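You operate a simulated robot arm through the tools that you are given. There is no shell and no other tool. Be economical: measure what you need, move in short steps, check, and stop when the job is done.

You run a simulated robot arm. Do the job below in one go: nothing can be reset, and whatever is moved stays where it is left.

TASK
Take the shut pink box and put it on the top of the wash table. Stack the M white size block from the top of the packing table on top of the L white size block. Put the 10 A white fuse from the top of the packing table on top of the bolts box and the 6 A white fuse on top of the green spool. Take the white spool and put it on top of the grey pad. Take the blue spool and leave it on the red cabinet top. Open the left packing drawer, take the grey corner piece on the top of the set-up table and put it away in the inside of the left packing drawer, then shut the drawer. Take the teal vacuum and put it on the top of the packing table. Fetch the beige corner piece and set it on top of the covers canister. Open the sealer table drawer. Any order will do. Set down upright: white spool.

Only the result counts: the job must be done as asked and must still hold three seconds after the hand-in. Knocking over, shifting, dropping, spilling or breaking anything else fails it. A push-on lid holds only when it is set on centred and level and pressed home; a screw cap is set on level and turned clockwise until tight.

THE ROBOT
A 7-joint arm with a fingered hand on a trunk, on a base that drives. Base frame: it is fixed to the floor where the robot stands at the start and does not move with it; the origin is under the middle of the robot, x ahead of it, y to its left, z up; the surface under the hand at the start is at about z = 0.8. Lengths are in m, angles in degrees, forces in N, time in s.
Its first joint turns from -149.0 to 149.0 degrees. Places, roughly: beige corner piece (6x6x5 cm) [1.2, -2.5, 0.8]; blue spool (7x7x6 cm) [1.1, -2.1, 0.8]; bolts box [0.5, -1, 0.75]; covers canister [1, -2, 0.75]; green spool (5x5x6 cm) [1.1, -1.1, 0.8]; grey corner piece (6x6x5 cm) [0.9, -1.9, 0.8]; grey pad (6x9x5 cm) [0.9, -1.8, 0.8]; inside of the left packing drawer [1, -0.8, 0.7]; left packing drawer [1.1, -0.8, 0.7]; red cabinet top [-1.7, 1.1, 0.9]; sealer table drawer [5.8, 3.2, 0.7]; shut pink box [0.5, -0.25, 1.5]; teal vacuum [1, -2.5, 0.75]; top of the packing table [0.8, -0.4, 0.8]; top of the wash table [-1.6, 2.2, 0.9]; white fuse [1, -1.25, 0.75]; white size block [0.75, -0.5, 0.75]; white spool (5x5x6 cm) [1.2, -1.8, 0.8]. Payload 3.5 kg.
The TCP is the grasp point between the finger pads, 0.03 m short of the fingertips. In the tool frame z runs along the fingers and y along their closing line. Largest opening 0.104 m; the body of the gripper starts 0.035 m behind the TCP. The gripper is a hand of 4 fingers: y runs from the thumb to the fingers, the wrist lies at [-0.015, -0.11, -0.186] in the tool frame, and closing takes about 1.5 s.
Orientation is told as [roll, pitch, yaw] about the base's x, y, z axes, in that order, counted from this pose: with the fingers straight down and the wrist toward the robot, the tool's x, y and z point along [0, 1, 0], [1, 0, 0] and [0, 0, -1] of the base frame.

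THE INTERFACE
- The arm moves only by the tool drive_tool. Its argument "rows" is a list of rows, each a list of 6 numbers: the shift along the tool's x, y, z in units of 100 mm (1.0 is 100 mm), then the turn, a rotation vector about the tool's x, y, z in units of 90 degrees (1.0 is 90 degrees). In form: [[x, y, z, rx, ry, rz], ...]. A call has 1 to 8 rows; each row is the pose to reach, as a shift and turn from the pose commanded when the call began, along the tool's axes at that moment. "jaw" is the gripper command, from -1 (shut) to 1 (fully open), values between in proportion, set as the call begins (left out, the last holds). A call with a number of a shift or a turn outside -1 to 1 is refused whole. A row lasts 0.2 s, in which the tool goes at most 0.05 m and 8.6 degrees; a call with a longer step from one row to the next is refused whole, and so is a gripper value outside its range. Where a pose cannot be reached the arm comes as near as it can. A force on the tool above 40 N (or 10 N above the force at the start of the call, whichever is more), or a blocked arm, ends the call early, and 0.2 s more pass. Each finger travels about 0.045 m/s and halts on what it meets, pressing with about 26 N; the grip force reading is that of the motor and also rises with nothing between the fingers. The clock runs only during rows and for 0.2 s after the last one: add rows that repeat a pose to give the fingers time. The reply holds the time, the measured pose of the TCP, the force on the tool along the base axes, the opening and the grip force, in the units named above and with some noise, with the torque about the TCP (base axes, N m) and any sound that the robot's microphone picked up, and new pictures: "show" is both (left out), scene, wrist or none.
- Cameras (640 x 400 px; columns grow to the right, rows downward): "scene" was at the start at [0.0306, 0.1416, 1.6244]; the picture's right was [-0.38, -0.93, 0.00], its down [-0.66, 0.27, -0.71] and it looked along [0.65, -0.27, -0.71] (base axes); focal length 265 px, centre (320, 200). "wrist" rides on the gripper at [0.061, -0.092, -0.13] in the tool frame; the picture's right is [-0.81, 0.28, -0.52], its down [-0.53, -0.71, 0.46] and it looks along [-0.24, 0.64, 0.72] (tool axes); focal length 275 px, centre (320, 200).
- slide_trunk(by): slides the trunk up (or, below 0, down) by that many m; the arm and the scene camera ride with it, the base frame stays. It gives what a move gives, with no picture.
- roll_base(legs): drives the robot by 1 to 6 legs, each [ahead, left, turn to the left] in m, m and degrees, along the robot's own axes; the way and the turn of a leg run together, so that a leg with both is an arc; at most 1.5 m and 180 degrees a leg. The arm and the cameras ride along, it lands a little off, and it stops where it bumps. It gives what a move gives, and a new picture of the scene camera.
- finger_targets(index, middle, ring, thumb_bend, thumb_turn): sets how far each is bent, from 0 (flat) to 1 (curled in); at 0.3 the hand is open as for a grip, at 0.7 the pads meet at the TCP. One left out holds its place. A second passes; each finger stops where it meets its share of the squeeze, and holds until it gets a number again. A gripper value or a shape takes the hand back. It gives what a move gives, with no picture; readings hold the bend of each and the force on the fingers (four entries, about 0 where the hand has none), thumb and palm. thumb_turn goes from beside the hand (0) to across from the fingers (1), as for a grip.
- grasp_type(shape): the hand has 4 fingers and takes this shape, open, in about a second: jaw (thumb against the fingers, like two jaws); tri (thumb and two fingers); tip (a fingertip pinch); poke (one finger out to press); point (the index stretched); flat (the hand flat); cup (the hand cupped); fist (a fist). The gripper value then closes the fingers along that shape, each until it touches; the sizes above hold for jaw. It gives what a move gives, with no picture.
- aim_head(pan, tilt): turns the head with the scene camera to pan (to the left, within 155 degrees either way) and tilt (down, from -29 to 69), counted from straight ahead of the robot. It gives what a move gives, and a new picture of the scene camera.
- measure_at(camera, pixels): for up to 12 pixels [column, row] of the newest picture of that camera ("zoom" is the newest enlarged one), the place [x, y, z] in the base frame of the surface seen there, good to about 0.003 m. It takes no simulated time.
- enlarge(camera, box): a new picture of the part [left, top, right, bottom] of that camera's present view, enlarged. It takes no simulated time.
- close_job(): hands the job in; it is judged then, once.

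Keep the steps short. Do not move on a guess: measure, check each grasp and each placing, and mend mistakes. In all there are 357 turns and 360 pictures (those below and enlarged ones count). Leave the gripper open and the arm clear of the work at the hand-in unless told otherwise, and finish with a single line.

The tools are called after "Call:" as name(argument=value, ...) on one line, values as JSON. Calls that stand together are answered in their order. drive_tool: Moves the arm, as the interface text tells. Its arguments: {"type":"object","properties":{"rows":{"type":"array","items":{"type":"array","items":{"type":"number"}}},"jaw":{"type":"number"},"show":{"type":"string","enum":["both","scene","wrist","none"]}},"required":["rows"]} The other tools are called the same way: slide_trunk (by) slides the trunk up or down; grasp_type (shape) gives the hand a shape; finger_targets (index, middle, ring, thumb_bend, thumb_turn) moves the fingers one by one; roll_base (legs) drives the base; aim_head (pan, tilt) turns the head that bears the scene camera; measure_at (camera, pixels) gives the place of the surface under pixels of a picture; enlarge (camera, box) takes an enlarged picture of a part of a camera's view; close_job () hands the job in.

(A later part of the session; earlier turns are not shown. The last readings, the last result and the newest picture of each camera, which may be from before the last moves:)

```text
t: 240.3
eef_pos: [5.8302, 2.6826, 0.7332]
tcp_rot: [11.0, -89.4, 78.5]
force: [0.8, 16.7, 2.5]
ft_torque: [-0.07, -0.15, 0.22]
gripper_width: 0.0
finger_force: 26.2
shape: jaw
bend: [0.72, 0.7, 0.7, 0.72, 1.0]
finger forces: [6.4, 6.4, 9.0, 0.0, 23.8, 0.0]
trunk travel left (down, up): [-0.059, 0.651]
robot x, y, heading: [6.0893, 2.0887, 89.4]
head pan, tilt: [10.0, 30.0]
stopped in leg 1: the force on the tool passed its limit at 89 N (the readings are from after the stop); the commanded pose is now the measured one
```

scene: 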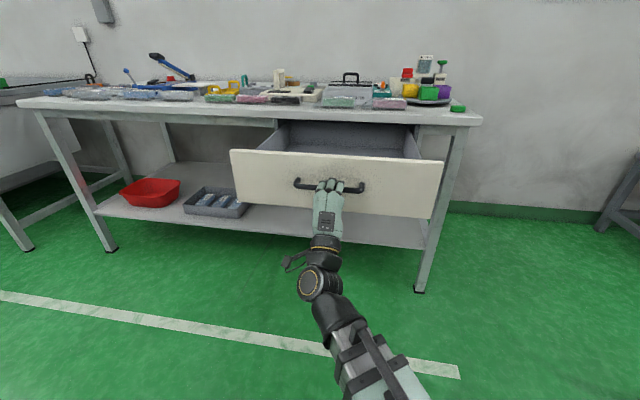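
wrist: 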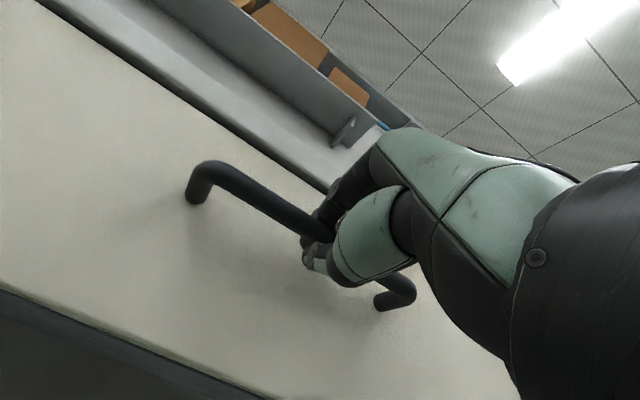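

Fully open (0.33 m to the stop). Ease, open fingers and back straight off.

Call:
drive_tool(rows=[[0, 0, 0.02, 0, 0, 0], [0, 0, 0.02, 0, 0, 0], [0, 0, 0.02, 0, 0, 0], [0, 0, 0.02, 0, 0, 0], [0, 0, 0.02, 0, 0, 0], [0, 0, 0.02, 0, 0, 0], [0, 0, 0.02, 0, 0, 0], [0, 0, 0.02, 0, 0, 0]], jaw=1, show="none")

Call:
roll_base(legs=[[-0.3, 0, 0]])

```text
t: 242.1
eef_pos: [5.8313, 2.6837, 0.7341]
tcp_rot: [11.5, -89.5, 78.1]
force: [-0.2, 0.5, 1.0]
ft_torque: [0.03, -0.01, -0.01]
gripper_width: 0.1036
finger_force: 0.0
shape: jaw
bend: [0.3, 0.3, 0.3, 0.3, 0.98]
finger forces: [0.0, 0.0, 0.0, 0.0, 0.0, 0.0]
trunk travel left (down, up): [-0.059, 0.651]
robot x, y, heading: [6.0917, 2.0855, 89.3]
head pan, tilt: [10.0, 30.0]
```

```text
t: 244.1
eef_pos: [5.8262, 2.3853, 0.733]
tcp_rot: [11.3, -89.5, 78.5]
force: [0.5, -0.7, 1.0]
ft_torque: [-0.02, 0.01, 0.05]
gripper_width: 0.1034
finger_force: 0.1
shape: jaw
bend: [0.3, 0.3, 0.3, 0.3, 0.98]
finger forces: [0.0, 0.0, 0.0, 0.1, 0.0, 0.0]
trunk travel left (down, up): [-0.059, 0.651]
robot x, y, heading: [6.0886, 1.7914, 89.9]
head pan, tilt: [10.0, 30.0]
```

scene: 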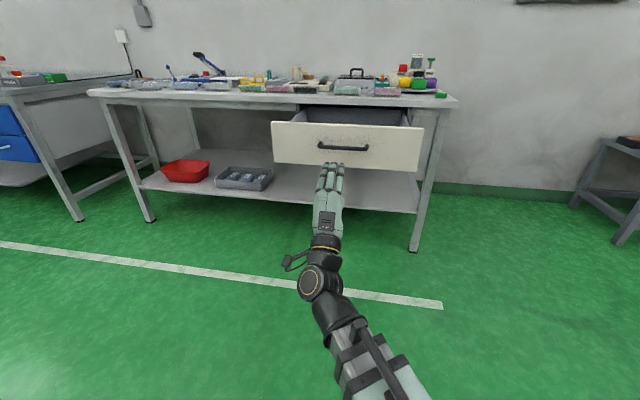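

Drawer stays open. Raise the trunk, turn and drive back to the far side of the packing table.

Call:
slide_trunk(by=0.6)

Call:
roll_base(legs=[[0.2, 0, 0], [0, 0, 90], [0, -0.25, 0], [1.5, 0, 0], [1.4, 0, 0]])

Call:
drive_tool(rows=[[0, 0, 0, 0.09, 0, 0], [0, 0, 0, 0.18, 0, 0], [0, 0, 0, 0.27, 0, 0], [0, 0, 0, 0.36, 0, 0], [0, 0, 0, 0.45, 0, 0], [0, 0, 0, 0.54, 0, 0], [0, 0, 0, 0.63, 0, 0], [0, 0, 0, 0.72, 0, 0]], show="none")

Call:
drive_tool(rows=[[0, 0, 0, 0.09, 0, 0], [0, 0, 0, 0.18, 0, 0], [0, 0, 0, 0.28, 0, 0]], show="none")

Call:
aim_head(pan=30, tilt=25)

```text
refused: 0.6 is not a number from -0.4 to 0.4
```

```text
t: 264.8
eef_pos: [2.5684, 1.873, 0.7342]
tcp_rot: [11.5, -89.5, 169.5]
force: [-0.2, 0.1, 0.3]
ft_torque: [-0.02, -0.06, -0.01]
gripper_width: 0.1039
finger_force: 0.1
shape: jaw
bend: [0.3, 0.3, 0.3, 0.3, 0.98]
finger forces: [0.0, 0.1, 0.0, 0.0, 0.0, 0.0]
trunk travel left (down, up): [-0.059, 0.651]
robot x, y, heading: [3.1565, 2.1495, -179.0]
head pan, tilt: [10.0, 30.0]
```

scene: 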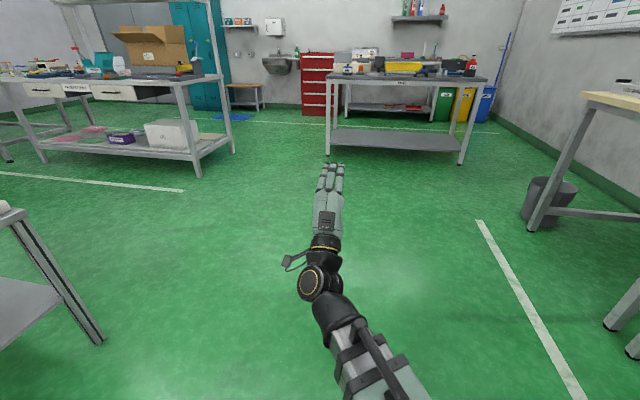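

```text
t: 266.6
eef_pos: [2.5688, 1.8719, 0.7351]
tcp_rot: [0.1, -24.5, -179.0]
force: [0.6, -0.2, 0.0]
ft_torque: [0.03, 0.0, 0.0]
gripper_width: 0.1038
finger_force: 0.0
shape: jaw
bend: [0.3, 0.3, 0.3, 0.3, 0.98]
finger forces: [0.0, 0.1, 0.0, 0.0, 0.1, 0.0]
trunk travel left (down, up): [-0.059, 0.651]
robot x, y, heading: [3.1569, 2.1452, -178.9]
head pan, tilt: [10.0, 30.0]
```

```text
refused: row 3 steps farther than a row can; nothing moved
```

```text
t: 267.4
eef_pos: [2.5694, 1.8736, 0.7354]
tcp_rot: [0.1, -24.9, -179.2]
force: [-0.5, 0.7, 0.1]
ft_torque: [0.01, 0.01, 0.03]
gripper_width: 0.1037
finger_force: 0.1
shape: jaw
bend: [0.3, 0.3, 0.3, 0.3, 0.98]
finger forces: [0.0, 0.0, 0.1, 0.0, 0.1, 0.0]
trunk travel left (down, up): [-0.059, 0.651]
robot x, y, heading: [3.1556, 2.1489, -179.0]
head pan, tilt: [30.0, 25.0]
```

scene: 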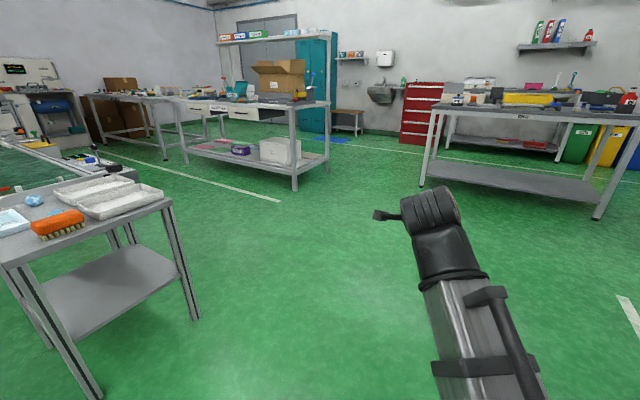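

Call:
measure_at(camera="scene", pixels=[[165, 200], [195, 318], [100, 395], [30, 155], [180, 160], [295, 188], [100, 165], [240, 110], [205, 105], [160, 158], [85, 95]])

Call:
slide_trunk(by=0.4)

Call:
drive_tool(rows=[[0, 0, 0, 0.09, 0, 0], [0, 0, 0, 0.18, 0, 0], [0, 0, 0, 0.27, 0, 0]], show="none")

Call:
slide_trunk(by=0.22)

```text
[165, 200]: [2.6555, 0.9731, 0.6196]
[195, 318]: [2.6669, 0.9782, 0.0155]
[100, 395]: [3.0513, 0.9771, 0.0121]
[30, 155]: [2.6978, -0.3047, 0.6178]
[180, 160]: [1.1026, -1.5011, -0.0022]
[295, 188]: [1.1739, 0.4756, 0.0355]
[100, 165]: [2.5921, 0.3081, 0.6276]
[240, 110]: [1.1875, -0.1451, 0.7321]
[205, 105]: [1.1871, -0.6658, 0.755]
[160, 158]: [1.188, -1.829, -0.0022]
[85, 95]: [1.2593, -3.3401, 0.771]
```

```text
t: 271.2
eef_pos: [2.5697, 1.8726, 1.1346]
tcp_rot: [0.1, -24.8, -179.0]
force: [0.1, -0.8, 0.1]
ft_torque: [-0.01, 0.01, -0.02]
gripper_width: 0.1037
finger_force: 0.0
shape: jaw
bend: [0.3, 0.3, 0.3, 0.3, 0.98]
finger forces: [0.1, 0.1, 0.1, 0.0, 0.1, 0.0]
trunk travel left (down, up): [-0.459, 0.251]
robot x, y, heading: [3.1558, 2.1466, -178.6]
head pan, tilt: [30.0, 25.0]
```

```text
t: 272.0
eef_pos: [2.5691, 1.8719, 1.1348]
tcp_rot: [0.1, -0.3, -178.9]
force: [0.2, -0.2, 0.6]
ft_torque: [0.0, 0.02, -0.01]
gripper_width: 0.1038
finger_force: 0.0
shape: jaw
bend: [0.3, 0.3, 0.3, 0.3, 0.98]
finger forces: [0.0, 0.1, 0.0, 0.1, 0.0, 0.0]
trunk travel left (down, up): [-0.459, 0.251]
robot x, y, heading: [3.1581, 2.1468, -179.1]
head pan, tilt: [30.0, 25.0]
```

```text
t: 274.4
eef_pos: [2.5689, 1.8721, 1.3537]
tcp_rot: [0.1, -0.4, -179.1]
force: [0.8, 0.4, 0.4]
ft_torque: [-0.01, -0.01, -0.01]
gripper_width: 0.1038
finger_force: 0.0
shape: jaw
bend: [0.3, 0.3, 0.3, 0.3, 0.98]
finger forces: [0.0, 0.0, 0.0, 0.0, 0.0, 0.0]
trunk travel left (down, up): [-0.679, 0.031]
robot x, y, heading: [3.1602, 2.1456, -179.0]
head pan, tilt: [30.0, 25.0]
```

Corridor x 1.19–2.5. Drive in, sideways along the packing table's far side.

Call:
roll_base(legs=[[1.25, 0, -1], [0, 1.4, 0], [0, 1.35, 0], [0, 0.2, 0]])

Call:
aim_head(pan=5, tilt=45)

```text
t: 294.8
eef_pos: [1.311, -1.1044, 1.3538]
tcp_rot: [0.0, -0.4, -179.0]
force: [0.5, -1.0, 0.9]
ft_torque: [0.02, 0.0, -0.03]
gripper_width: 0.1037
finger_force: 0.0
shape: jaw
bend: [0.3, 0.3, 0.3, 0.3, 0.98]
finger forces: [0.0, 0.0, 0.0, 0.0, 0.0, 0.1]
trunk travel left (down, up): [-0.679, 0.031]
robot x, y, heading: [1.9027, -0.8277, -179.0]
head pan, tilt: [30.0, 25.0]
```

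scene: 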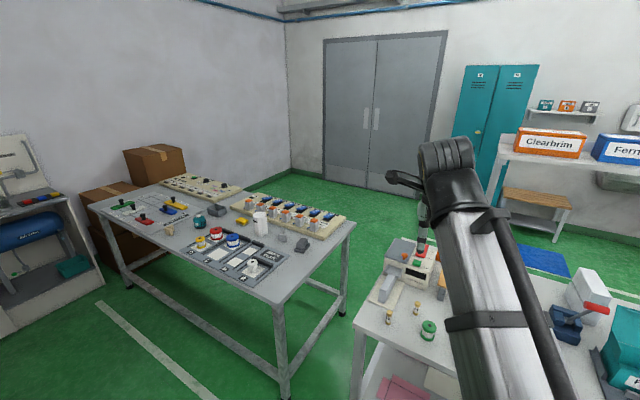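

```text
t: 295.7
eef_pos: [1.3115, -1.1014, 1.3541]
tcp_rot: [0.1, -0.4, -179.0]
force: [0.5, 0.1, 0.5]
ft_torque: [-0.03, -0.01, 0.0]
gripper_width: 0.1039
finger_force: 0.0
shape: jaw
bend: [0.3, 0.3, 0.3, 0.3, 0.98]
finger forces: [0.1, 0.1, 0.0, 0.0, 0.1, 0.1]
trunk travel left (down, up): [-0.679, 0.031]
robot x, y, heading: [1.9007, -0.831, -178.9]
head pan, tilt: [5.0, 45.0]
```

scene: 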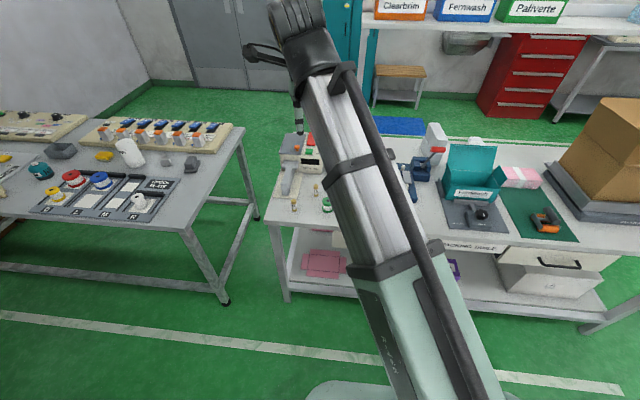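

Call:
aim_head(pan=25, tilt=45)

Call:
enlarge(camera="scene", box=[370, 130, 470, 220])

```text
t: 296.5
eef_pos: [1.3113, -1.1032, 1.3542]
tcp_rot: [0.1, -0.4, -179.1]
force: [0.1, 0.3, -0.2]
ft_torque: [0.01, -0.02, 0.0]
gripper_width: 0.1037
finger_force: 0.1
shape: jaw
bend: [0.3, 0.3, 0.3, 0.3, 0.98]
finger forces: [0.0, 0.0, 0.0, 0.0, 0.0, 0.0]
trunk travel left (down, up): [-0.679, 0.031]
robot x, y, heading: [1.9036, -0.8283, -179.0]
head pan, tilt: [25.0, 45.0]
```

scene: 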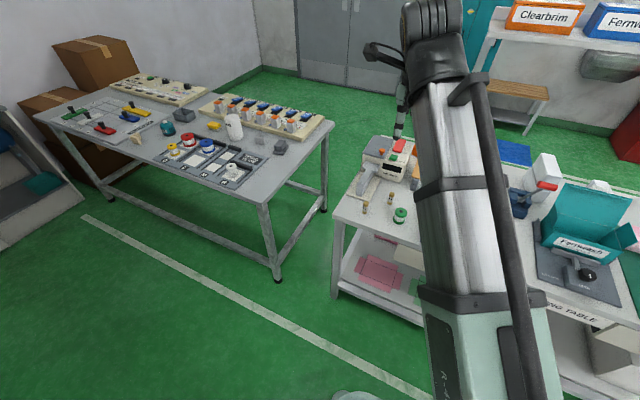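

```text
4.44 times, centred on (420, 175) of scene
```

zoom: 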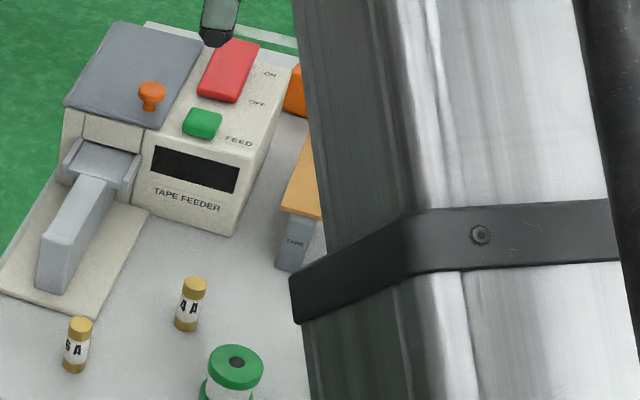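

Call:
measure_at(camera="zoom", pixels=[[80, 323], [75, 370], [236, 365], [255, 372], [215, 362], [236, 352], [194, 283], [45, 285], [55, 240], [120, 165]])

```text
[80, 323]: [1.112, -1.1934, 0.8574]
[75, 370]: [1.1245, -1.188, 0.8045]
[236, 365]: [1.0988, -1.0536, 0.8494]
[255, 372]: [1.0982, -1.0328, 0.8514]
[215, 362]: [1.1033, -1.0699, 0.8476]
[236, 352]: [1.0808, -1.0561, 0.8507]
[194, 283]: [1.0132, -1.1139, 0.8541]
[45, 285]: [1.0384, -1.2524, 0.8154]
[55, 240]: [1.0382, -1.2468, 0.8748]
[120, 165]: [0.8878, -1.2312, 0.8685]
```

6 A fuse axis (1.111,−1.191), top 0.857; spool axis (1.093,−1.053), top 0.850. Turn the hand to yaw −90 while moving over.

Call:
drive_tool(rows=[[0.1, 0.12, 0.12, 0, 0, -0.094], [0.2, 0.25, 0.25, 0, 0, -0.188], [0.3, 0.37, 0.37, 0, 0, -0.282], [0.4, 0.5, 0.5, 0, 0, -0.376], [0.5, 0.62, 0.62, 0, 0, -0.47], [0.6, 0.75, 0.75, 0, 0, -0.564], [0.7, 0.87, 0.87, 0, 0, -0.658], [0.8, 1.0, 1.0, 0, 0, -0.75]], show="none")

Call:
drive_tool(rows=[[0, 0, 0.3, 0, 0, -0.08], [0, 0, 0.6, 0, 0, -0.16], [0, 0, 0.9, 0, 0, -0.24]], show="both")

```text
t: 298.3
eef_pos: [1.2125, -1.1856, 1.2526]
tcp_rot: [-0.3, -0.3, -111.4]
force: [0.0, 0.4, 1.4]
ft_torque: [-0.01, -0.01, -0.04]
gripper_width: 0.1037
finger_force: 0.1
shape: jaw
bend: [0.3, 0.3, 0.3, 0.3, 0.98]
finger forces: [0.1, 0.0, 0.0, 0.1, 0.1, 0.0]
trunk travel left (down, up): [-0.679, 0.031]
robot x, y, heading: [1.9024, -0.8267, -179.1]
head pan, tilt: [25.0, 45.0]
```

```text
t: 299.1
eef_pos: [1.211, -1.1872, 1.1638]
tcp_rot: [-0.4, -0.1, -89.8]
force: [0.1, 0.3, 1.1]
ft_torque: [0.03, 0.0, 0.02]
gripper_width: 0.1036
finger_force: 0.0
shape: jaw
bend: [0.3, 0.3, 0.3, 0.3, 0.98]
finger forces: [0.0, 0.0, 0.0, 0.0, 0.0, 0.0]
trunk travel left (down, up): [-0.679, 0.031]
robot x, y, heading: [1.8956, -0.8275, -178.9]
head pan, tilt: [25.0, 45.0]
```

scene: 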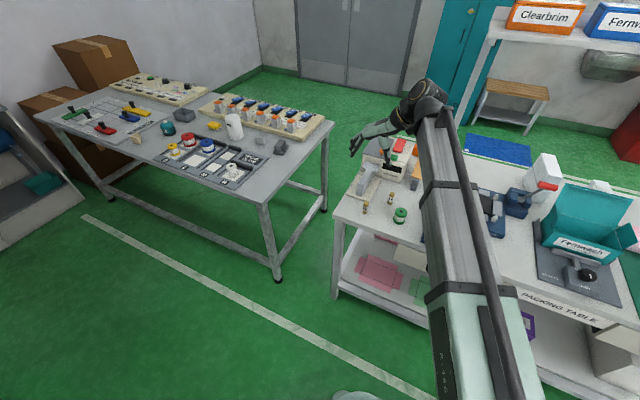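
wrist: 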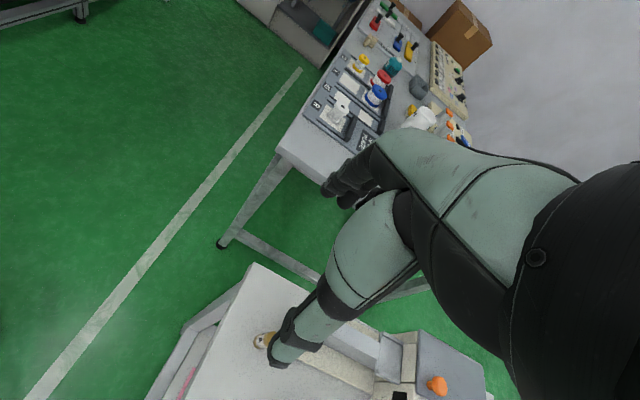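

Call:
drive_tool(rows=[[-0.3, 0.03, 0.3, 0, 0, 0], [-0.6, 0.03, 0.6, 0, 0, 0], [-0.9, 0.03, 0.9, 0, 0, 0], [-1.0, 0.03, 1.0, 0, 0, 0]], show="none")

Call:
drive_tool(rows=[[0, 0, 0.4, 0, 0, 0], [0, 0, 0.8, 0, 0, 0], [0, 0, 1.0, 0, 0, 0]], show="both")

Call:
enlarge(camera="scene", box=[340, 140, 440, 230])

```text
t: 300.1
eef_pos: [1.1101, -1.1884, 1.0659]
tcp_rot: [-0.4, -0.1, -89.9]
force: [0.3, 0.1, -0.3]
ft_torque: [-0.02, 0.02, -0.01]
gripper_width: 0.1035
finger_force: 0.0
shape: jaw
bend: [0.3, 0.3, 0.3, 0.3, 0.98]
finger forces: [0.0, 0.1, 0.1, 0.1, 0.0, 0.0]
trunk travel left (down, up): [-0.679, 0.031]
robot x, y, heading: [1.9007, -0.831, -179.1]
head pan, tilt: [25.0, 45.0]
```

```text
t: 300.9
eef_pos: [1.1103, -1.1875, 0.9674]
tcp_rot: [-0.5, -0.1, -89.9]
force: [0.2, 0.4, 0.1]
ft_torque: [0.01, 0.0, 0.01]
gripper_width: 0.1038
finger_force: 0.2
shape: jaw
bend: [0.3, 0.3, 0.3, 0.3, 0.98]
finger forces: [0.0, 0.0, 0.0, 0.1, 0.0, 0.0]
trunk travel left (down, up): [-0.679, 0.031]
robot x, y, heading: [1.9021, -0.8264, -179.1]
head pan, tilt: [25.0, 45.0]
```

scene: 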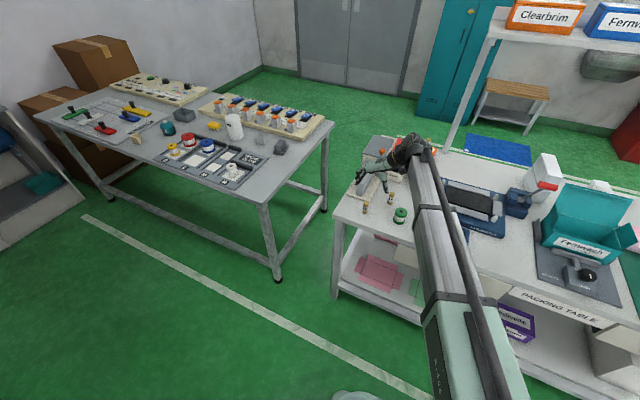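
wrist: 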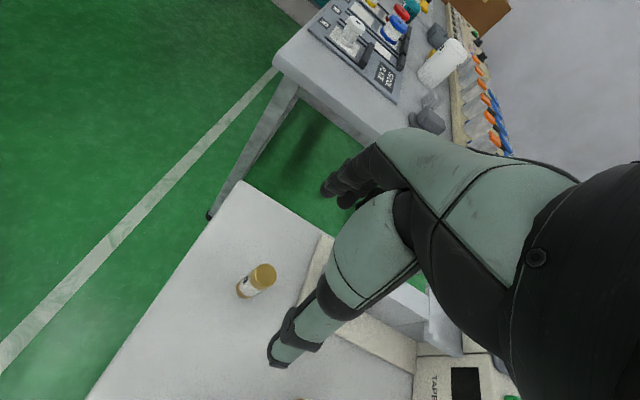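

```text
4.44 times, centred on (390, 185) of scene
```

zoom: 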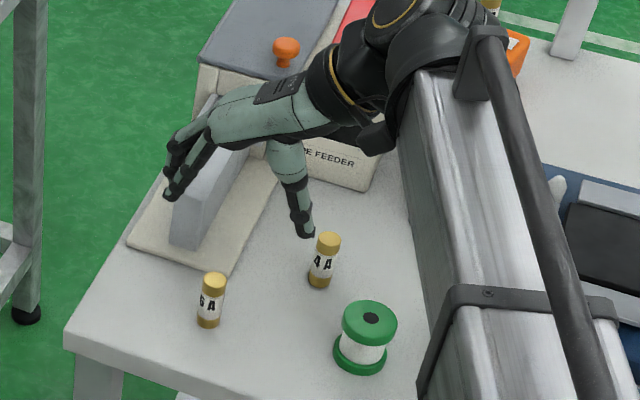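

Call:
measure_at(camera="zoom", pixels=[[232, 272], [130, 245], [172, 240], [198, 245], [213, 278], [328, 238], [370, 318]])

```text
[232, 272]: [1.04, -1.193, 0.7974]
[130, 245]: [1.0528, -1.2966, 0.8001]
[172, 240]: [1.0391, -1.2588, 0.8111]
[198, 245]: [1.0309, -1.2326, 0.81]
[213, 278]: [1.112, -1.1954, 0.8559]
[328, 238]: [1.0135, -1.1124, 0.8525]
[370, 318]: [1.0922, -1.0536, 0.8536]
```

Call:
drive_tool(rows=[[0.06, 0.045, 0.3, 0, 0, 0], [0.06, 0.045, 0.7, 0, 0, 0]], show="none")

Call:
enlarge(camera="scene", box=[340, 140, 440, 230])

Call:
drive_tool(rows=[[0, 0, 0.2, 0, 0, 0], [0, 0, 0.4, 0, 0, 0], [0, 0, 0.57, 0, 0, 0]], show="wrist")

Call:
enlarge(camera="scene", box=[340, 140, 440, 230])

```text
t: 301.5
eef_pos: [1.1153, -1.1948, 0.8949]
tcp_rot: [-0.4, -0.2, -89.8]
force: [-0.5, -0.1, 0.8]
ft_torque: [-0.02, -0.01, 0.0]
gripper_width: 0.1039
finger_force: 0.0
shape: jaw
bend: [0.3, 0.3, 0.3, 0.3, 0.98]
finger forces: [0.1, 0.0, 0.0, 0.0, 0.0, 0.0]
trunk travel left (down, up): [-0.679, 0.031]
robot x, y, heading: [1.8995, -0.8264, -178.9]
head pan, tilt: [25.0, 45.0]
```

```text
4.44 times, centred on (390, 185) of scene
```

zoom: 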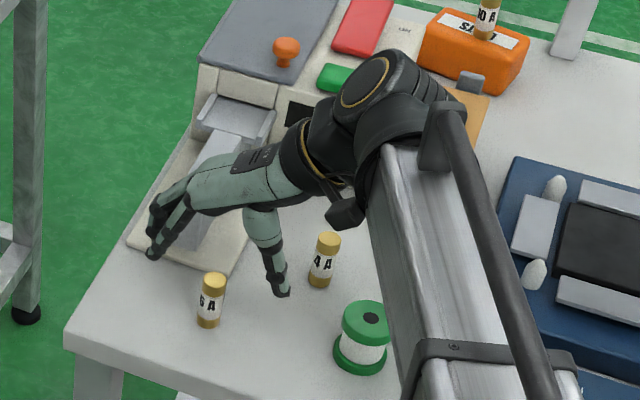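

```text
t: 302.3
eef_pos: [1.1141, -1.1944, 0.8379]
tcp_rot: [-0.4, -0.1, -90.0]
force: [0.5, -0.1, 0.1]
ft_torque: [-0.01, 0.02, -0.01]
gripper_width: 0.104
finger_force: 0.0
shape: jaw
bend: [0.3, 0.3, 0.3, 0.3, 0.98]
finger forces: [0.0, 0.0, 0.0, 0.0, 0.0, 0.2]
trunk travel left (down, up): [-0.679, 0.031]
robot x, y, heading: [1.8978, -0.8281, -179.1]
head pan, tilt: [25.0, 45.0]
```

wrist: 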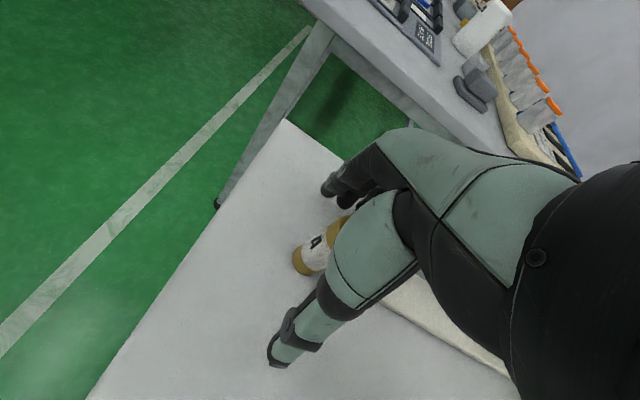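

```text
4.44 times, centred on (390, 185) of scene
```

zoom: 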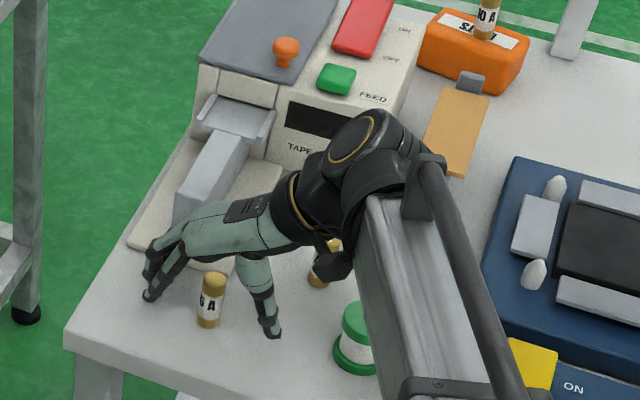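

Call:
drive_tool(rows=[[0, 0, 0, 0, 0, 0], [0, 0, 0, 0, 0, 0], [0, 0, 0, 0, 0, 0], [0, 0, 0, 0, 0, 0], [0, 0, 0, 0, 0, 0], [0, 0, 0, 0, 0, 0], [0, 0, 0, 0, 0, 0]], jaw=-1, show="none")

Call:
drive_tool(rows=[[0, 0, -0.3, 0, 0, 0], [0, 0, -0.7, 0, 0, 0], [0, 0, -1, 0, 0, 0]], show="none")

Call:
enlarge(camera="scene", box=[340, 140, 440, 230])

```text
t: 303.9
eef_pos: [1.1167, -1.1949, 0.8383]
tcp_rot: [-0.3, -0.2, -89.9]
force: [0.2, 0.1, -1.0]
ft_torque: [-0.02, -0.03, -0.01]
gripper_width: 0.0143
finger_force: 26.2
shape: jaw
bend: [0.72, 0.62, 0.69, 0.75, 1.0]
finger forces: [13.2, 8.4, 0.1, 0.1, 21.8, 0.0]
trunk travel left (down, up): [-0.679, 0.031]
robot x, y, heading: [1.9004, -0.8259, -178.7]
head pan, tilt: [25.0, 45.0]
```

```text
t: 304.7
eef_pos: [1.1174, -1.1943, 0.9388]
tcp_rot: [-0.4, -0.1, -89.8]
force: [0.6, 0.1, -0.9]
ft_torque: [-0.02, 0.0, 0.01]
gripper_width: 0.014
finger_force: 26.1
shape: jaw
bend: [0.72, 0.62, 0.69, 0.75, 1.0]
finger forces: [13.2, 8.4, 0.1, 0.1, 21.8, 0.0]
trunk travel left (down, up): [-0.679, 0.031]
robot x, y, heading: [1.9004, -0.8248, -178.8]
head pan, tilt: [25.0, 45.0]
```

```text
4.44 times, centred on (390, 185) of scene
```

zoom: 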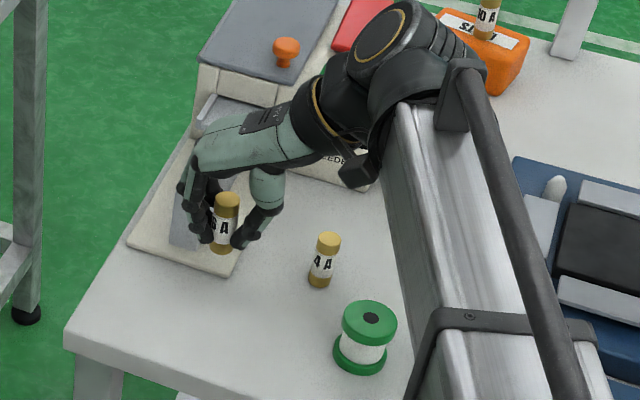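

Call:
measure_at(camera="zoom", pixels=[[227, 198], [222, 248], [226, 212], [370, 318]])

```text
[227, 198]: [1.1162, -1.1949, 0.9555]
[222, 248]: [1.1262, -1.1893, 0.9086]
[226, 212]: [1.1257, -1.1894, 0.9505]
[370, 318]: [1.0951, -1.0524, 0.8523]
```

Call:
drive_tool(rows=[[0, -0.4, 0, 0, 0, 0], [-0.1, -0.8, 0, 0, 0, 0], [-0.22, -1.0, 0, 0, 0, 0]], show="none")

Call:
drive_tool(rows=[[0, -0.2, 0, 0, 0, 0], [0, -0.41, 0, 0, 0, 0], [0, -0.41, 0.25, 0, 0, 0]], show="both")

Call:
enlarge(camera="scene", box=[340, 140, 440, 230])

```text
t: 305.5
eef_pos: [1.0952, -1.0973, 0.9384]
tcp_rot: [-0.4, -0.1, -89.9]
force: [0.5, 0.6, -1.7]
ft_torque: [0.01, 0.01, -0.01]
gripper_width: 0.0139
finger_force: 25.7
shape: jaw
bend: [0.72, 0.62, 0.69, 0.75, 1.0]
finger forces: [13.2, 8.4, 0.0, 0.0, 21.9, 0.0]
trunk travel left (down, up): [-0.679, 0.031]
robot x, y, heading: [1.9004, -0.8256, -179.1]
head pan, tilt: [25.0, 45.0]
```

```text
t: 306.3
eef_pos: [1.0947, -1.051, 0.9124]
tcp_rot: [-0.4, 0.0, -89.9]
force: [0.0, 0.6, -0.6]
ft_torque: [0.01, 0.01, 0.0]
gripper_width: 0.0139
finger_force: 25.6
shape: jaw
bend: [0.72, 0.62, 0.69, 0.75, 1.0]
finger forces: [13.2, 8.6, 0.0, 0.1, 21.8, 0.0]
trunk travel left (down, up): [-0.679, 0.031]
robot x, y, heading: [1.9006, -0.826, -178.8]
head pan, tilt: [25.0, 45.0]
```

scene: 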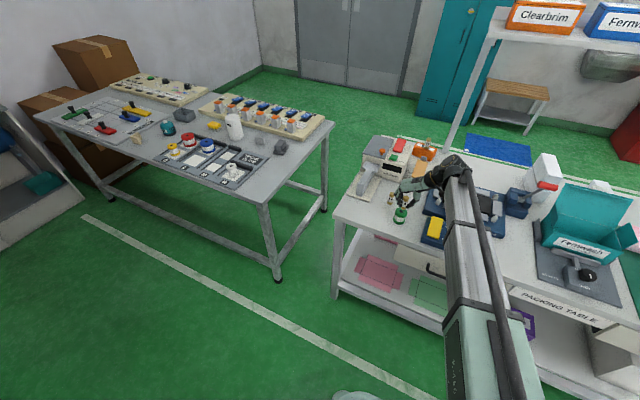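
wrist: 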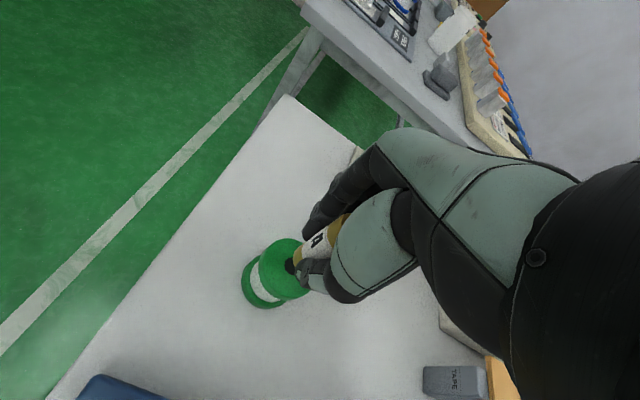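

```text
4.44 times, centred on (390, 185) of scene
```

zoom: 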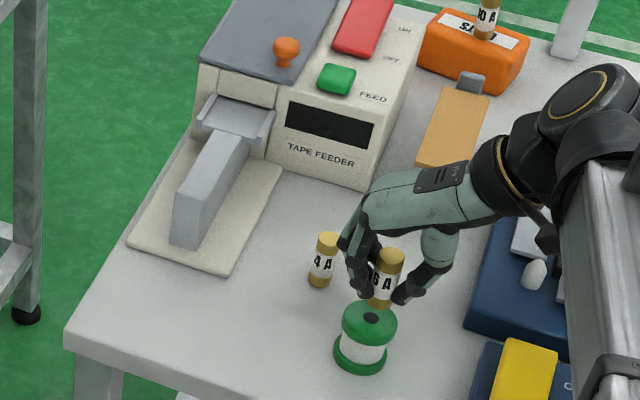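

Call:
measure_at(camera="zoom", pixels=[[389, 254], [380, 304], [370, 318], [350, 315], [395, 325]])

```text
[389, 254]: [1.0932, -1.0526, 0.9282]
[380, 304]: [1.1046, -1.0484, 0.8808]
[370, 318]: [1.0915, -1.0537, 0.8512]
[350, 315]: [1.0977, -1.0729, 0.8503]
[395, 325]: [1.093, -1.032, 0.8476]
```

Fuse axis matches the spool axis. Lower ~21 mm to contact.

Call:
drive_tool(rows=[[0, 0, 0.1, 0, 0, 0], [0, 0, 0.18, 0, 0, 0]], show="none")

Call:
drive_tool(rows=[[0, 0, 0.02, 0, 0, 0], [0, 0, 0.04, 0, 0, 0], [0, 0, 0.04, 0, 0, 0]], show="none")

```text
t: 306.9
eef_pos: [1.0945, -1.0519, 0.8945]
tcp_rot: [-0.4, -0.1, -89.9]
force: [1.4, 0.2, -0.4]
ft_torque: [-0.02, -0.01, -0.03]
gripper_width: 0.0144
finger_force: 25.9
shape: jaw
bend: [0.72, 0.62, 0.69, 0.75, 1.0]
finger forces: [13.2, 8.6, 0.0, 0.1, 21.8, 0.0]
trunk travel left (down, up): [-0.679, 0.031]
robot x, y, heading: [1.8999, -0.8272, -178.9]
head pan, tilt: [25.0, 45.0]
```

```text
t: 307.7
eef_pos: [1.0927, -1.053, 0.8912]
tcp_rot: [-0.4, -0.1, -89.9]
force: [0.8, 0.0, -0.7]
ft_torque: [0.02, 0.0, 0.03]
gripper_width: 0.0141
finger_force: 25.6
shape: jaw
bend: [0.72, 0.62, 0.69, 0.75, 1.0]
finger forces: [13.2, 8.5, 0.0, 0.1, 21.8, 0.1]
trunk travel left (down, up): [-0.679, 0.031]
robot x, y, heading: [1.9004, -0.8262, -178.8]
head pan, tilt: [25.0, 45.0]
```

Call:
drive_tool(rows=[[0, 0, 0.01, 0, 0, 0], [0, 0, 0.02, 0, 0, 0], [0, 0, 0.02, 0, 0, 0]], show="none")

Call:
enlarge(camera="scene", box=[360, 170, 440, 240])

```text
t: 308.5
eef_pos: [1.0941, -1.0519, 0.8897]
tcp_rot: [-0.5, -0.2, -89.9]
force: [-1.6, -0.4, 8.9]
ft_torque: [-0.03, 0.08, -0.02]
gripper_width: 0.0149
finger_force: 26.0
shape: jaw
bend: [0.72, 0.62, 0.69, 0.75, 1.0]
finger forces: [13.7, 10.7, 0.1, 0.0, 23.8, 0.0]
trunk travel left (down, up): [-0.679, 0.031]
robot x, y, heading: [1.9008, -0.8246, -179.0]
head pan, tilt: [25.0, 45.0]
```

```text
5.71 times, centred on (400, 205) of scene
```

zoom: 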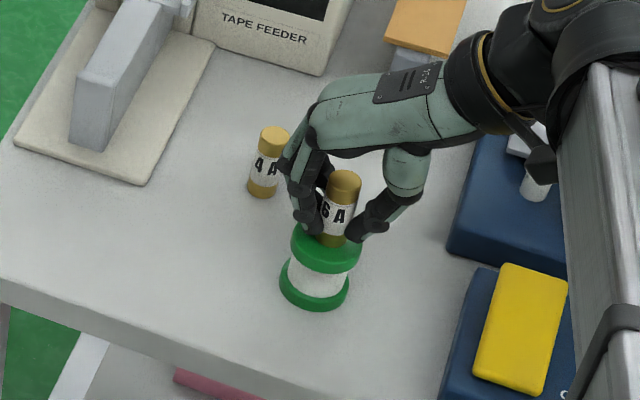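

Contact. Open only partly (the 4 A fuse is near), then lift.

Call:
drive_tool(rows=[[0, 0, 0, 0, 0, 0], [0, 0, 0, 0, 0, 0], [0, 0, 0, 0, 0, 0], [0, 0, 0, 0, 0, 0], [0, 0, 0, 0, 0, 0]], jaw=0.1, show="none")

Call:
enlarge(camera="scene", box=[360, 170, 440, 240])

Call:
drive_tool(rows=[[0, 0, -0.1, 0, 0, 0], [0, 0, -0.3, 0, 0, 0], [0, 0, -0.6, 0, 0, 0], [0, 0, -1, 0, 0, 0]], show="none")

Call:
enlarge(camera="scene", box=[360, 170, 440, 240])

```text
t: 309.7
eef_pos: [1.0929, -1.053, 0.8883]
tcp_rot: [-0.4, 0.0, -89.9]
force: [-0.1, 0.5, -0.9]
ft_torque: [-0.02, 0.0, 0.0]
gripper_width: 0.0567
finger_force: 0.1
shape: jaw
bend: [0.74, 0.43, 0.39, 0.67, 1.0]
finger forces: [0.0, 0.1, 0.0, 0.0, 0.0, 0.1]
trunk travel left (down, up): [-0.679, 0.031]
robot x, y, heading: [1.8998, -0.825, -179.1]
head pan, tilt: [25.0, 45.0]
```

```text
5.71 times, centred on (400, 205) of scene
```

zoom: 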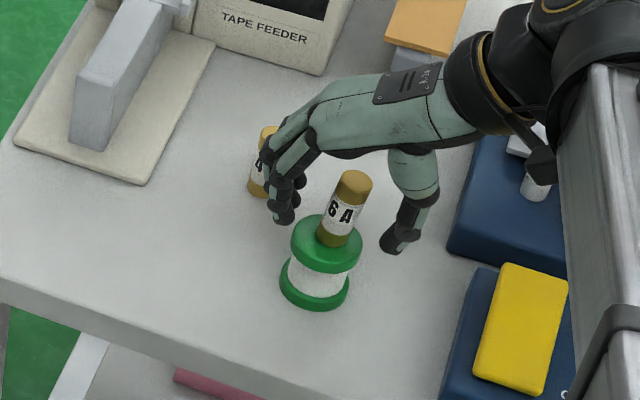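

```text
t: 310.7
eef_pos: [1.0956, -1.0536, 0.9904]
tcp_rot: [-0.4, -0.1, -89.9]
force: [0.1, 1.6, -0.1]
ft_torque: [-0.02, 0.0, -0.02]
gripper_width: 0.0568
finger_force: 0.0
shape: jaw
bend: [0.74, 0.43, 0.39, 0.67, 1.0]
finger forces: [0.0, 0.0, 0.0, 0.0, 0.0, 0.1]
trunk travel left (down, up): [-0.679, 0.031]
robot x, y, heading: [1.9025, -0.8283, -178.9]
head pan, tilt: [25.0, 45.0]
```

```text
5.71 times, centred on (400, 205) of scene
```

zoom: 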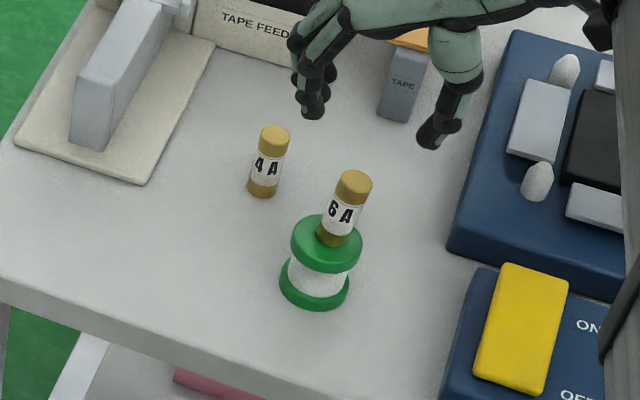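

Call:
enlarge(camera="scene", box=[390, 190, 420, 230])

Call:
measure_at(camera="zoom", pixels=[[305, 100], [330, 105], [270, 210], [240, 200]])

```text
10.00 times, centred on (405, 210) of scene
```

zoom: 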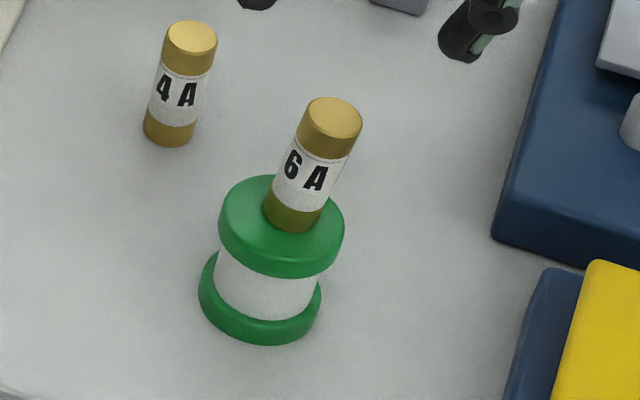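

```text
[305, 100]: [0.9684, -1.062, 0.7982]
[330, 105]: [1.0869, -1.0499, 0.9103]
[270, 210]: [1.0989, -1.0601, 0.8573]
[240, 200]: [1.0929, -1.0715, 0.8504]
```

The 6 A fuse stands on the spool (a slight lean, stable). Now the left packing drawer: bring the hand back to yaw 180 clear of the table, then look.

Call:
drive_tool(rows=[[0, 0, -0.4, 0, 0, 0], [0.3, 0, -0.8, 0, 0, 0.09], [0.6, 0, -1, 0, 0, 0.18], [1, 0, -1, 0, 0, 0.27], [1, 0, -1, 0, 0, 0.36], [1, 0, -1, 0, 0, 0.45], [1, 0, -1, 0, 0, 0.54], [1, 0, -1, 0, 0, 0.63]], jaw=1, show="none")

Call:
drive_tool(rows=[[0, 0, -0.1, 0, 0, 0.09], [0, 0, -0.2, 0, 0, 0.18], [0, 0, -0.3, 0, 0, 0.27], [0, 0, -0.4, 0, 0, 0.36]], show="none")

Call:
aim_head(pan=5, tilt=50)

```text
t: 312.5
eef_pos: [1.1961, -1.0521, 1.0886]
tcp_rot: [-0.3, -0.3, -146.8]
force: [-0.5, -0.2, 0.9]
ft_torque: [-0.02, 0.0, -0.01]
gripper_width: 0.1038
finger_force: 0.1
shape: jaw
bend: [0.3, 0.3, 0.3, 0.3, 0.98]
finger forces: [0.0, 0.0, 0.0, 0.0, 0.1, 0.0]
trunk travel left (down, up): [-0.679, 0.031]
robot x, y, heading: [1.9051, -0.829, -178.9]
head pan, tilt: [25.0, 45.0]
```

```text
t: 313.5
eef_pos: [1.1958, -1.0504, 1.1304]
tcp_rot: [0.0, -0.4, -179.1]
force: [-0.2, 0.7, -0.2]
ft_torque: [-0.03, 0.05, -0.01]
gripper_width: 0.1034
finger_force: 0.0
shape: jaw
bend: [0.3, 0.3, 0.3, 0.3, 0.98]
finger forces: [0.0, 0.1, 0.0, 0.0, 0.0, 0.0]
trunk travel left (down, up): [-0.679, 0.031]
robot x, y, heading: [1.8996, -0.8281, -179.0]
head pan, tilt: [25.0, 45.0]
```

```text
t: 314.4
eef_pos: [1.1964, -1.0501, 1.1302]
tcp_rot: [0.1, -0.4, -179.0]
force: [0.1, -0.1, 0.0]
ft_torque: [-0.03, -0.02, -0.01]
gripper_width: 0.1035
finger_force: 0.0
shape: jaw
bend: [0.3, 0.3, 0.3, 0.3, 0.98]
finger forces: [0.0, 0.0, 0.0, 0.0, 0.0, 0.0]
trunk travel left (down, up): [-0.679, 0.031]
robot x, y, heading: [1.9003, -0.8293, -179.0]
head pan, tilt: [5.0, 50.0]
```

scene: 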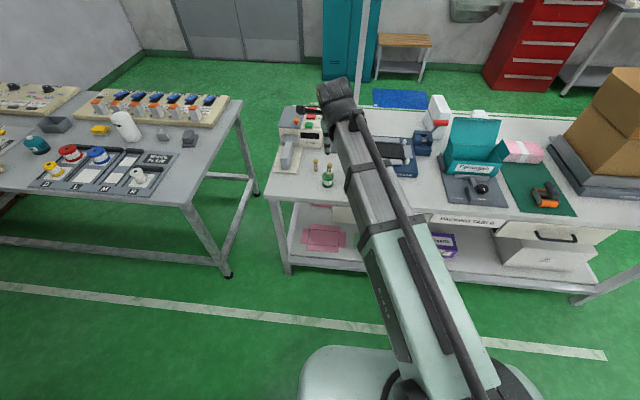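

Call:
roll_base(legs=[[-0.08, -0.27, 0]])

Call:
drive_tool(rows=[[0, -0.15, -0.1, -0.09, 0, 0], [0, -0.3, -0.2, -0.18, 0, 0], [0, -0.45, -0.2, -0.27, 0, 0], [0, -0.6, -0.2, -0.36, 0, 0], [0, -0.75, -0.2, -0.45, 0, 0], [0, -0.9, -0.2, -0.54, 0, 0], [0, -1.0, -0.2, -0.63, 0, 0], [0, -1.0, -0.2, -0.72, 0, 0]], show="none")

Call:
drive_tool(rows=[[0, 0, 0, -0.09, 0, 0], [0, 0, 0, -0.18, 0, 0], [0, 0, 0, -0.27, 0, 0]], show="scene")

```text
t: 316.3
eef_pos: [1.2673, -0.7793, 1.1308]
tcp_rot: [0.2, -0.4, -179.1]
force: [-0.4, 1.1, -0.4]
ft_torque: [0.01, 0.03, -0.03]
gripper_width: 0.1038
finger_force: 0.0
shape: jaw
bend: [0.3, 0.3, 0.3, 0.3, 0.98]
finger forces: [0.0, 0.0, 0.1, 0.0, 0.0, 0.0]
trunk travel left (down, up): [-0.679, 0.031]
robot x, y, heading: [1.9708, -0.56, -179.2]
head pan, tilt: [5.0, 50.0]
```

scene: 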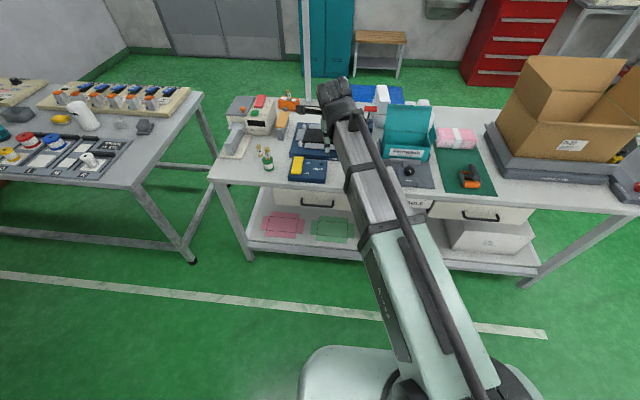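

```text
t: 318.1
eef_pos: [1.3612, -0.7835, 1.1491]
tcp_rot: [0.0, -65.3, -179.2]
force: [0.6, 0.2, 1.1]
ft_torque: [-0.03, 0.02, -0.02]
gripper_width: 0.1036
finger_force: 0.1
shape: jaw
bend: [0.3, 0.3, 0.3, 0.3, 0.98]
finger forces: [0.0, 0.0, 0.1, 0.0, 0.1, 0.0]
out of reach, approached as far as the arm can: row 6, 7, 8
trunk travel left (down, up): [-0.679, 0.031]
robot x, y, heading: [1.9766, -0.5606, -179.3]
head pan, tilt: [5.0, 50.0]
```

```text
t: 318.9
eef_pos: [1.3617, -0.7824, 1.1478]
tcp_rot: [11.4, -89.6, 169.6]
force: [-0.6, 0.1, 0.3]
ft_torque: [-0.02, -0.02, 0.0]
gripper_width: 0.1038
finger_force: 0.0
shape: jaw
bend: [0.3, 0.3, 0.3, 0.3, 0.98]
finger forces: [0.0, 0.0, 0.0, 0.0, 0.0, 0.0]
trunk travel left (down, up): [-0.679, 0.031]
robot x, y, heading: [1.9735, -0.5617, -179.1]
head pan, tilt: [5.0, 50.0]
```

scene: 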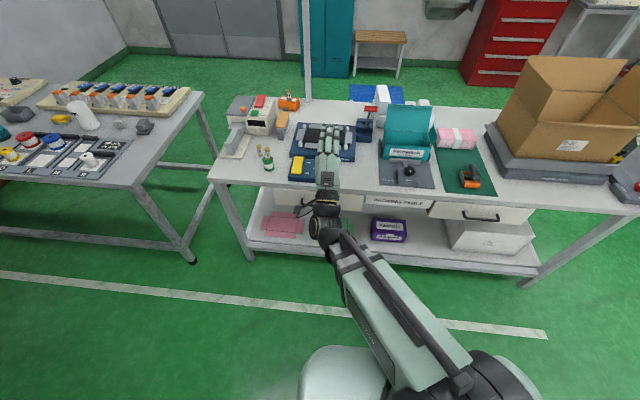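

Call:
enlarge(camera="scene", box=[230, 130, 390, 230])

```text
4.00 times, centred on (310, 180) of scene
```

zoom: 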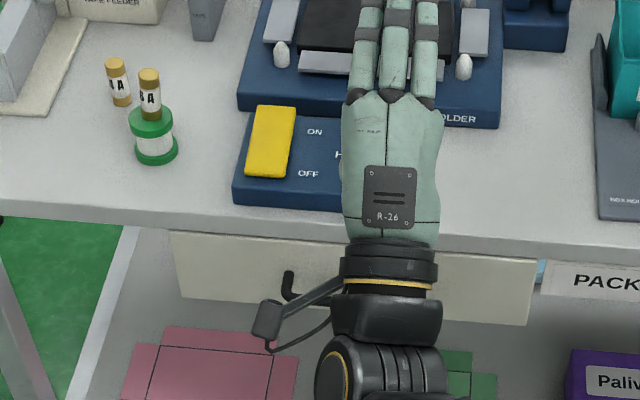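

Call:
measure_at(camera="zoom", pixels=[[289, 275], [288, 292], [220, 270], [480, 290], [175, 240], [530, 320], [300, 215], [300, 225]])

Call:
slide_trunk(by=-0.4)

Call:
enlarge(camera="wrist", box=[0, 0, 640, 400])

```text
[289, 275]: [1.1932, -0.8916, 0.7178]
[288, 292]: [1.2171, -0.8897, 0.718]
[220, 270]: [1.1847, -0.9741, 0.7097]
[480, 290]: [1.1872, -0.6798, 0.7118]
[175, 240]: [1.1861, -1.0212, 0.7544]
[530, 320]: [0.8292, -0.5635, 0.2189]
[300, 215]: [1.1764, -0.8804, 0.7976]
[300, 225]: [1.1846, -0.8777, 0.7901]
```

```text
t: 322.7
eef_pos: [1.3615, -0.782, 0.7478]
tcp_rot: [11.1, -89.6, 169.8]
force: [0.9, -0.4, -0.5]
ft_torque: [-0.01, 0.01, 0.0]
gripper_width: 0.104
finger_force: 0.0
shape: jaw
bend: [0.3, 0.3, 0.3, 0.3, 0.98]
finger forces: [0.0, 0.0, 0.0, 0.0, 0.0, 0.0]
trunk travel left (down, up): [-0.279, 0.431]
robot x, y, heading: [1.9715, -0.5585, -179.1]
head pan, tilt: [5.0, 50.0]
```

```text
1.00 times, centred on (320, 200) of wrist (not enlarged: the box is as wide or as high as the picture)
```

zoom: 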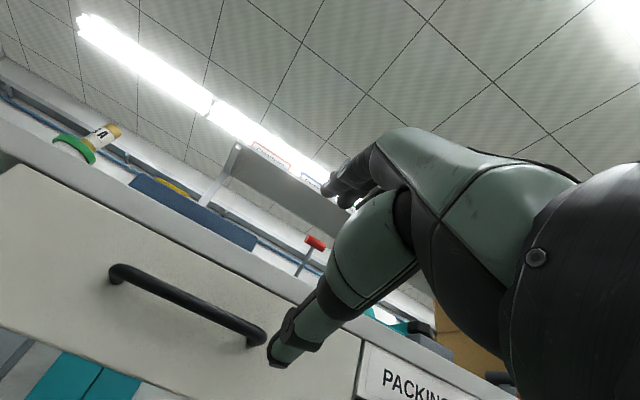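

Call:
measure_at(camera="zoom", pixels=[[118, 268], [185, 300], [258, 335], [150, 283], [225, 318], [200, 285], [310, 300]])

```text
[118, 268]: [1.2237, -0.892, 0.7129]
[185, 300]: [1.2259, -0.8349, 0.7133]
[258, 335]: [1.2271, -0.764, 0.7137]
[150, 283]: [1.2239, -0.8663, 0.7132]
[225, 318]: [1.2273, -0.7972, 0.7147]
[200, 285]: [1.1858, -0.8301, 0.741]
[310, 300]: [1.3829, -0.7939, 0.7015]
```

Bar: centre y −0.828, z 0.714, x≈1.22. Align, then reach forward.

Call:
drive_tool(rows=[[0.25, -0.2, 0, 0, 0, 0], [0.46, -0.34, 0, 0, 0, 0], [0.46, -0.34, 0.4, 0, 0, 0], [0.46, -0.34, 0.7, 0, 0, 0]], show="wrist")

```text
t: 323.7
eef_pos: [1.2936, -0.8313, 0.7139]
tcp_rot: [14.8, -89.5, 166.1]
force: [-0.3, -0.2, 0.5]
ft_torque: [-0.01, 0.0, -0.02]
gripper_width: 0.1037
finger_force: 0.1
shape: jaw
bend: [0.3, 0.3, 0.3, 0.3, 0.98]
finger forces: [0.0, 0.0, 0.0, 0.0, 0.0, 0.0]
trunk travel left (down, up): [-0.279, 0.431]
robot x, y, heading: [1.9743, -0.5585, -178.9]
head pan, tilt: [5.0, 50.0]
```

wrist: 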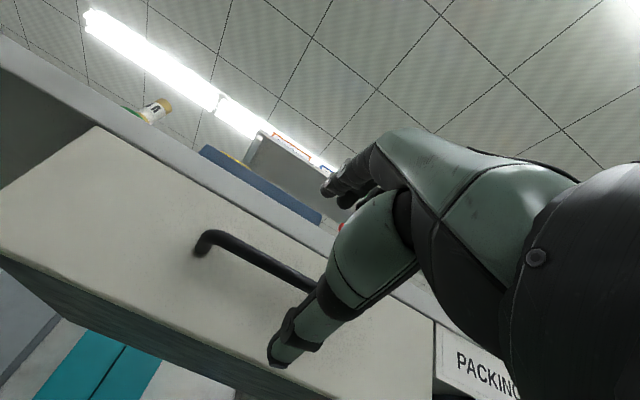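

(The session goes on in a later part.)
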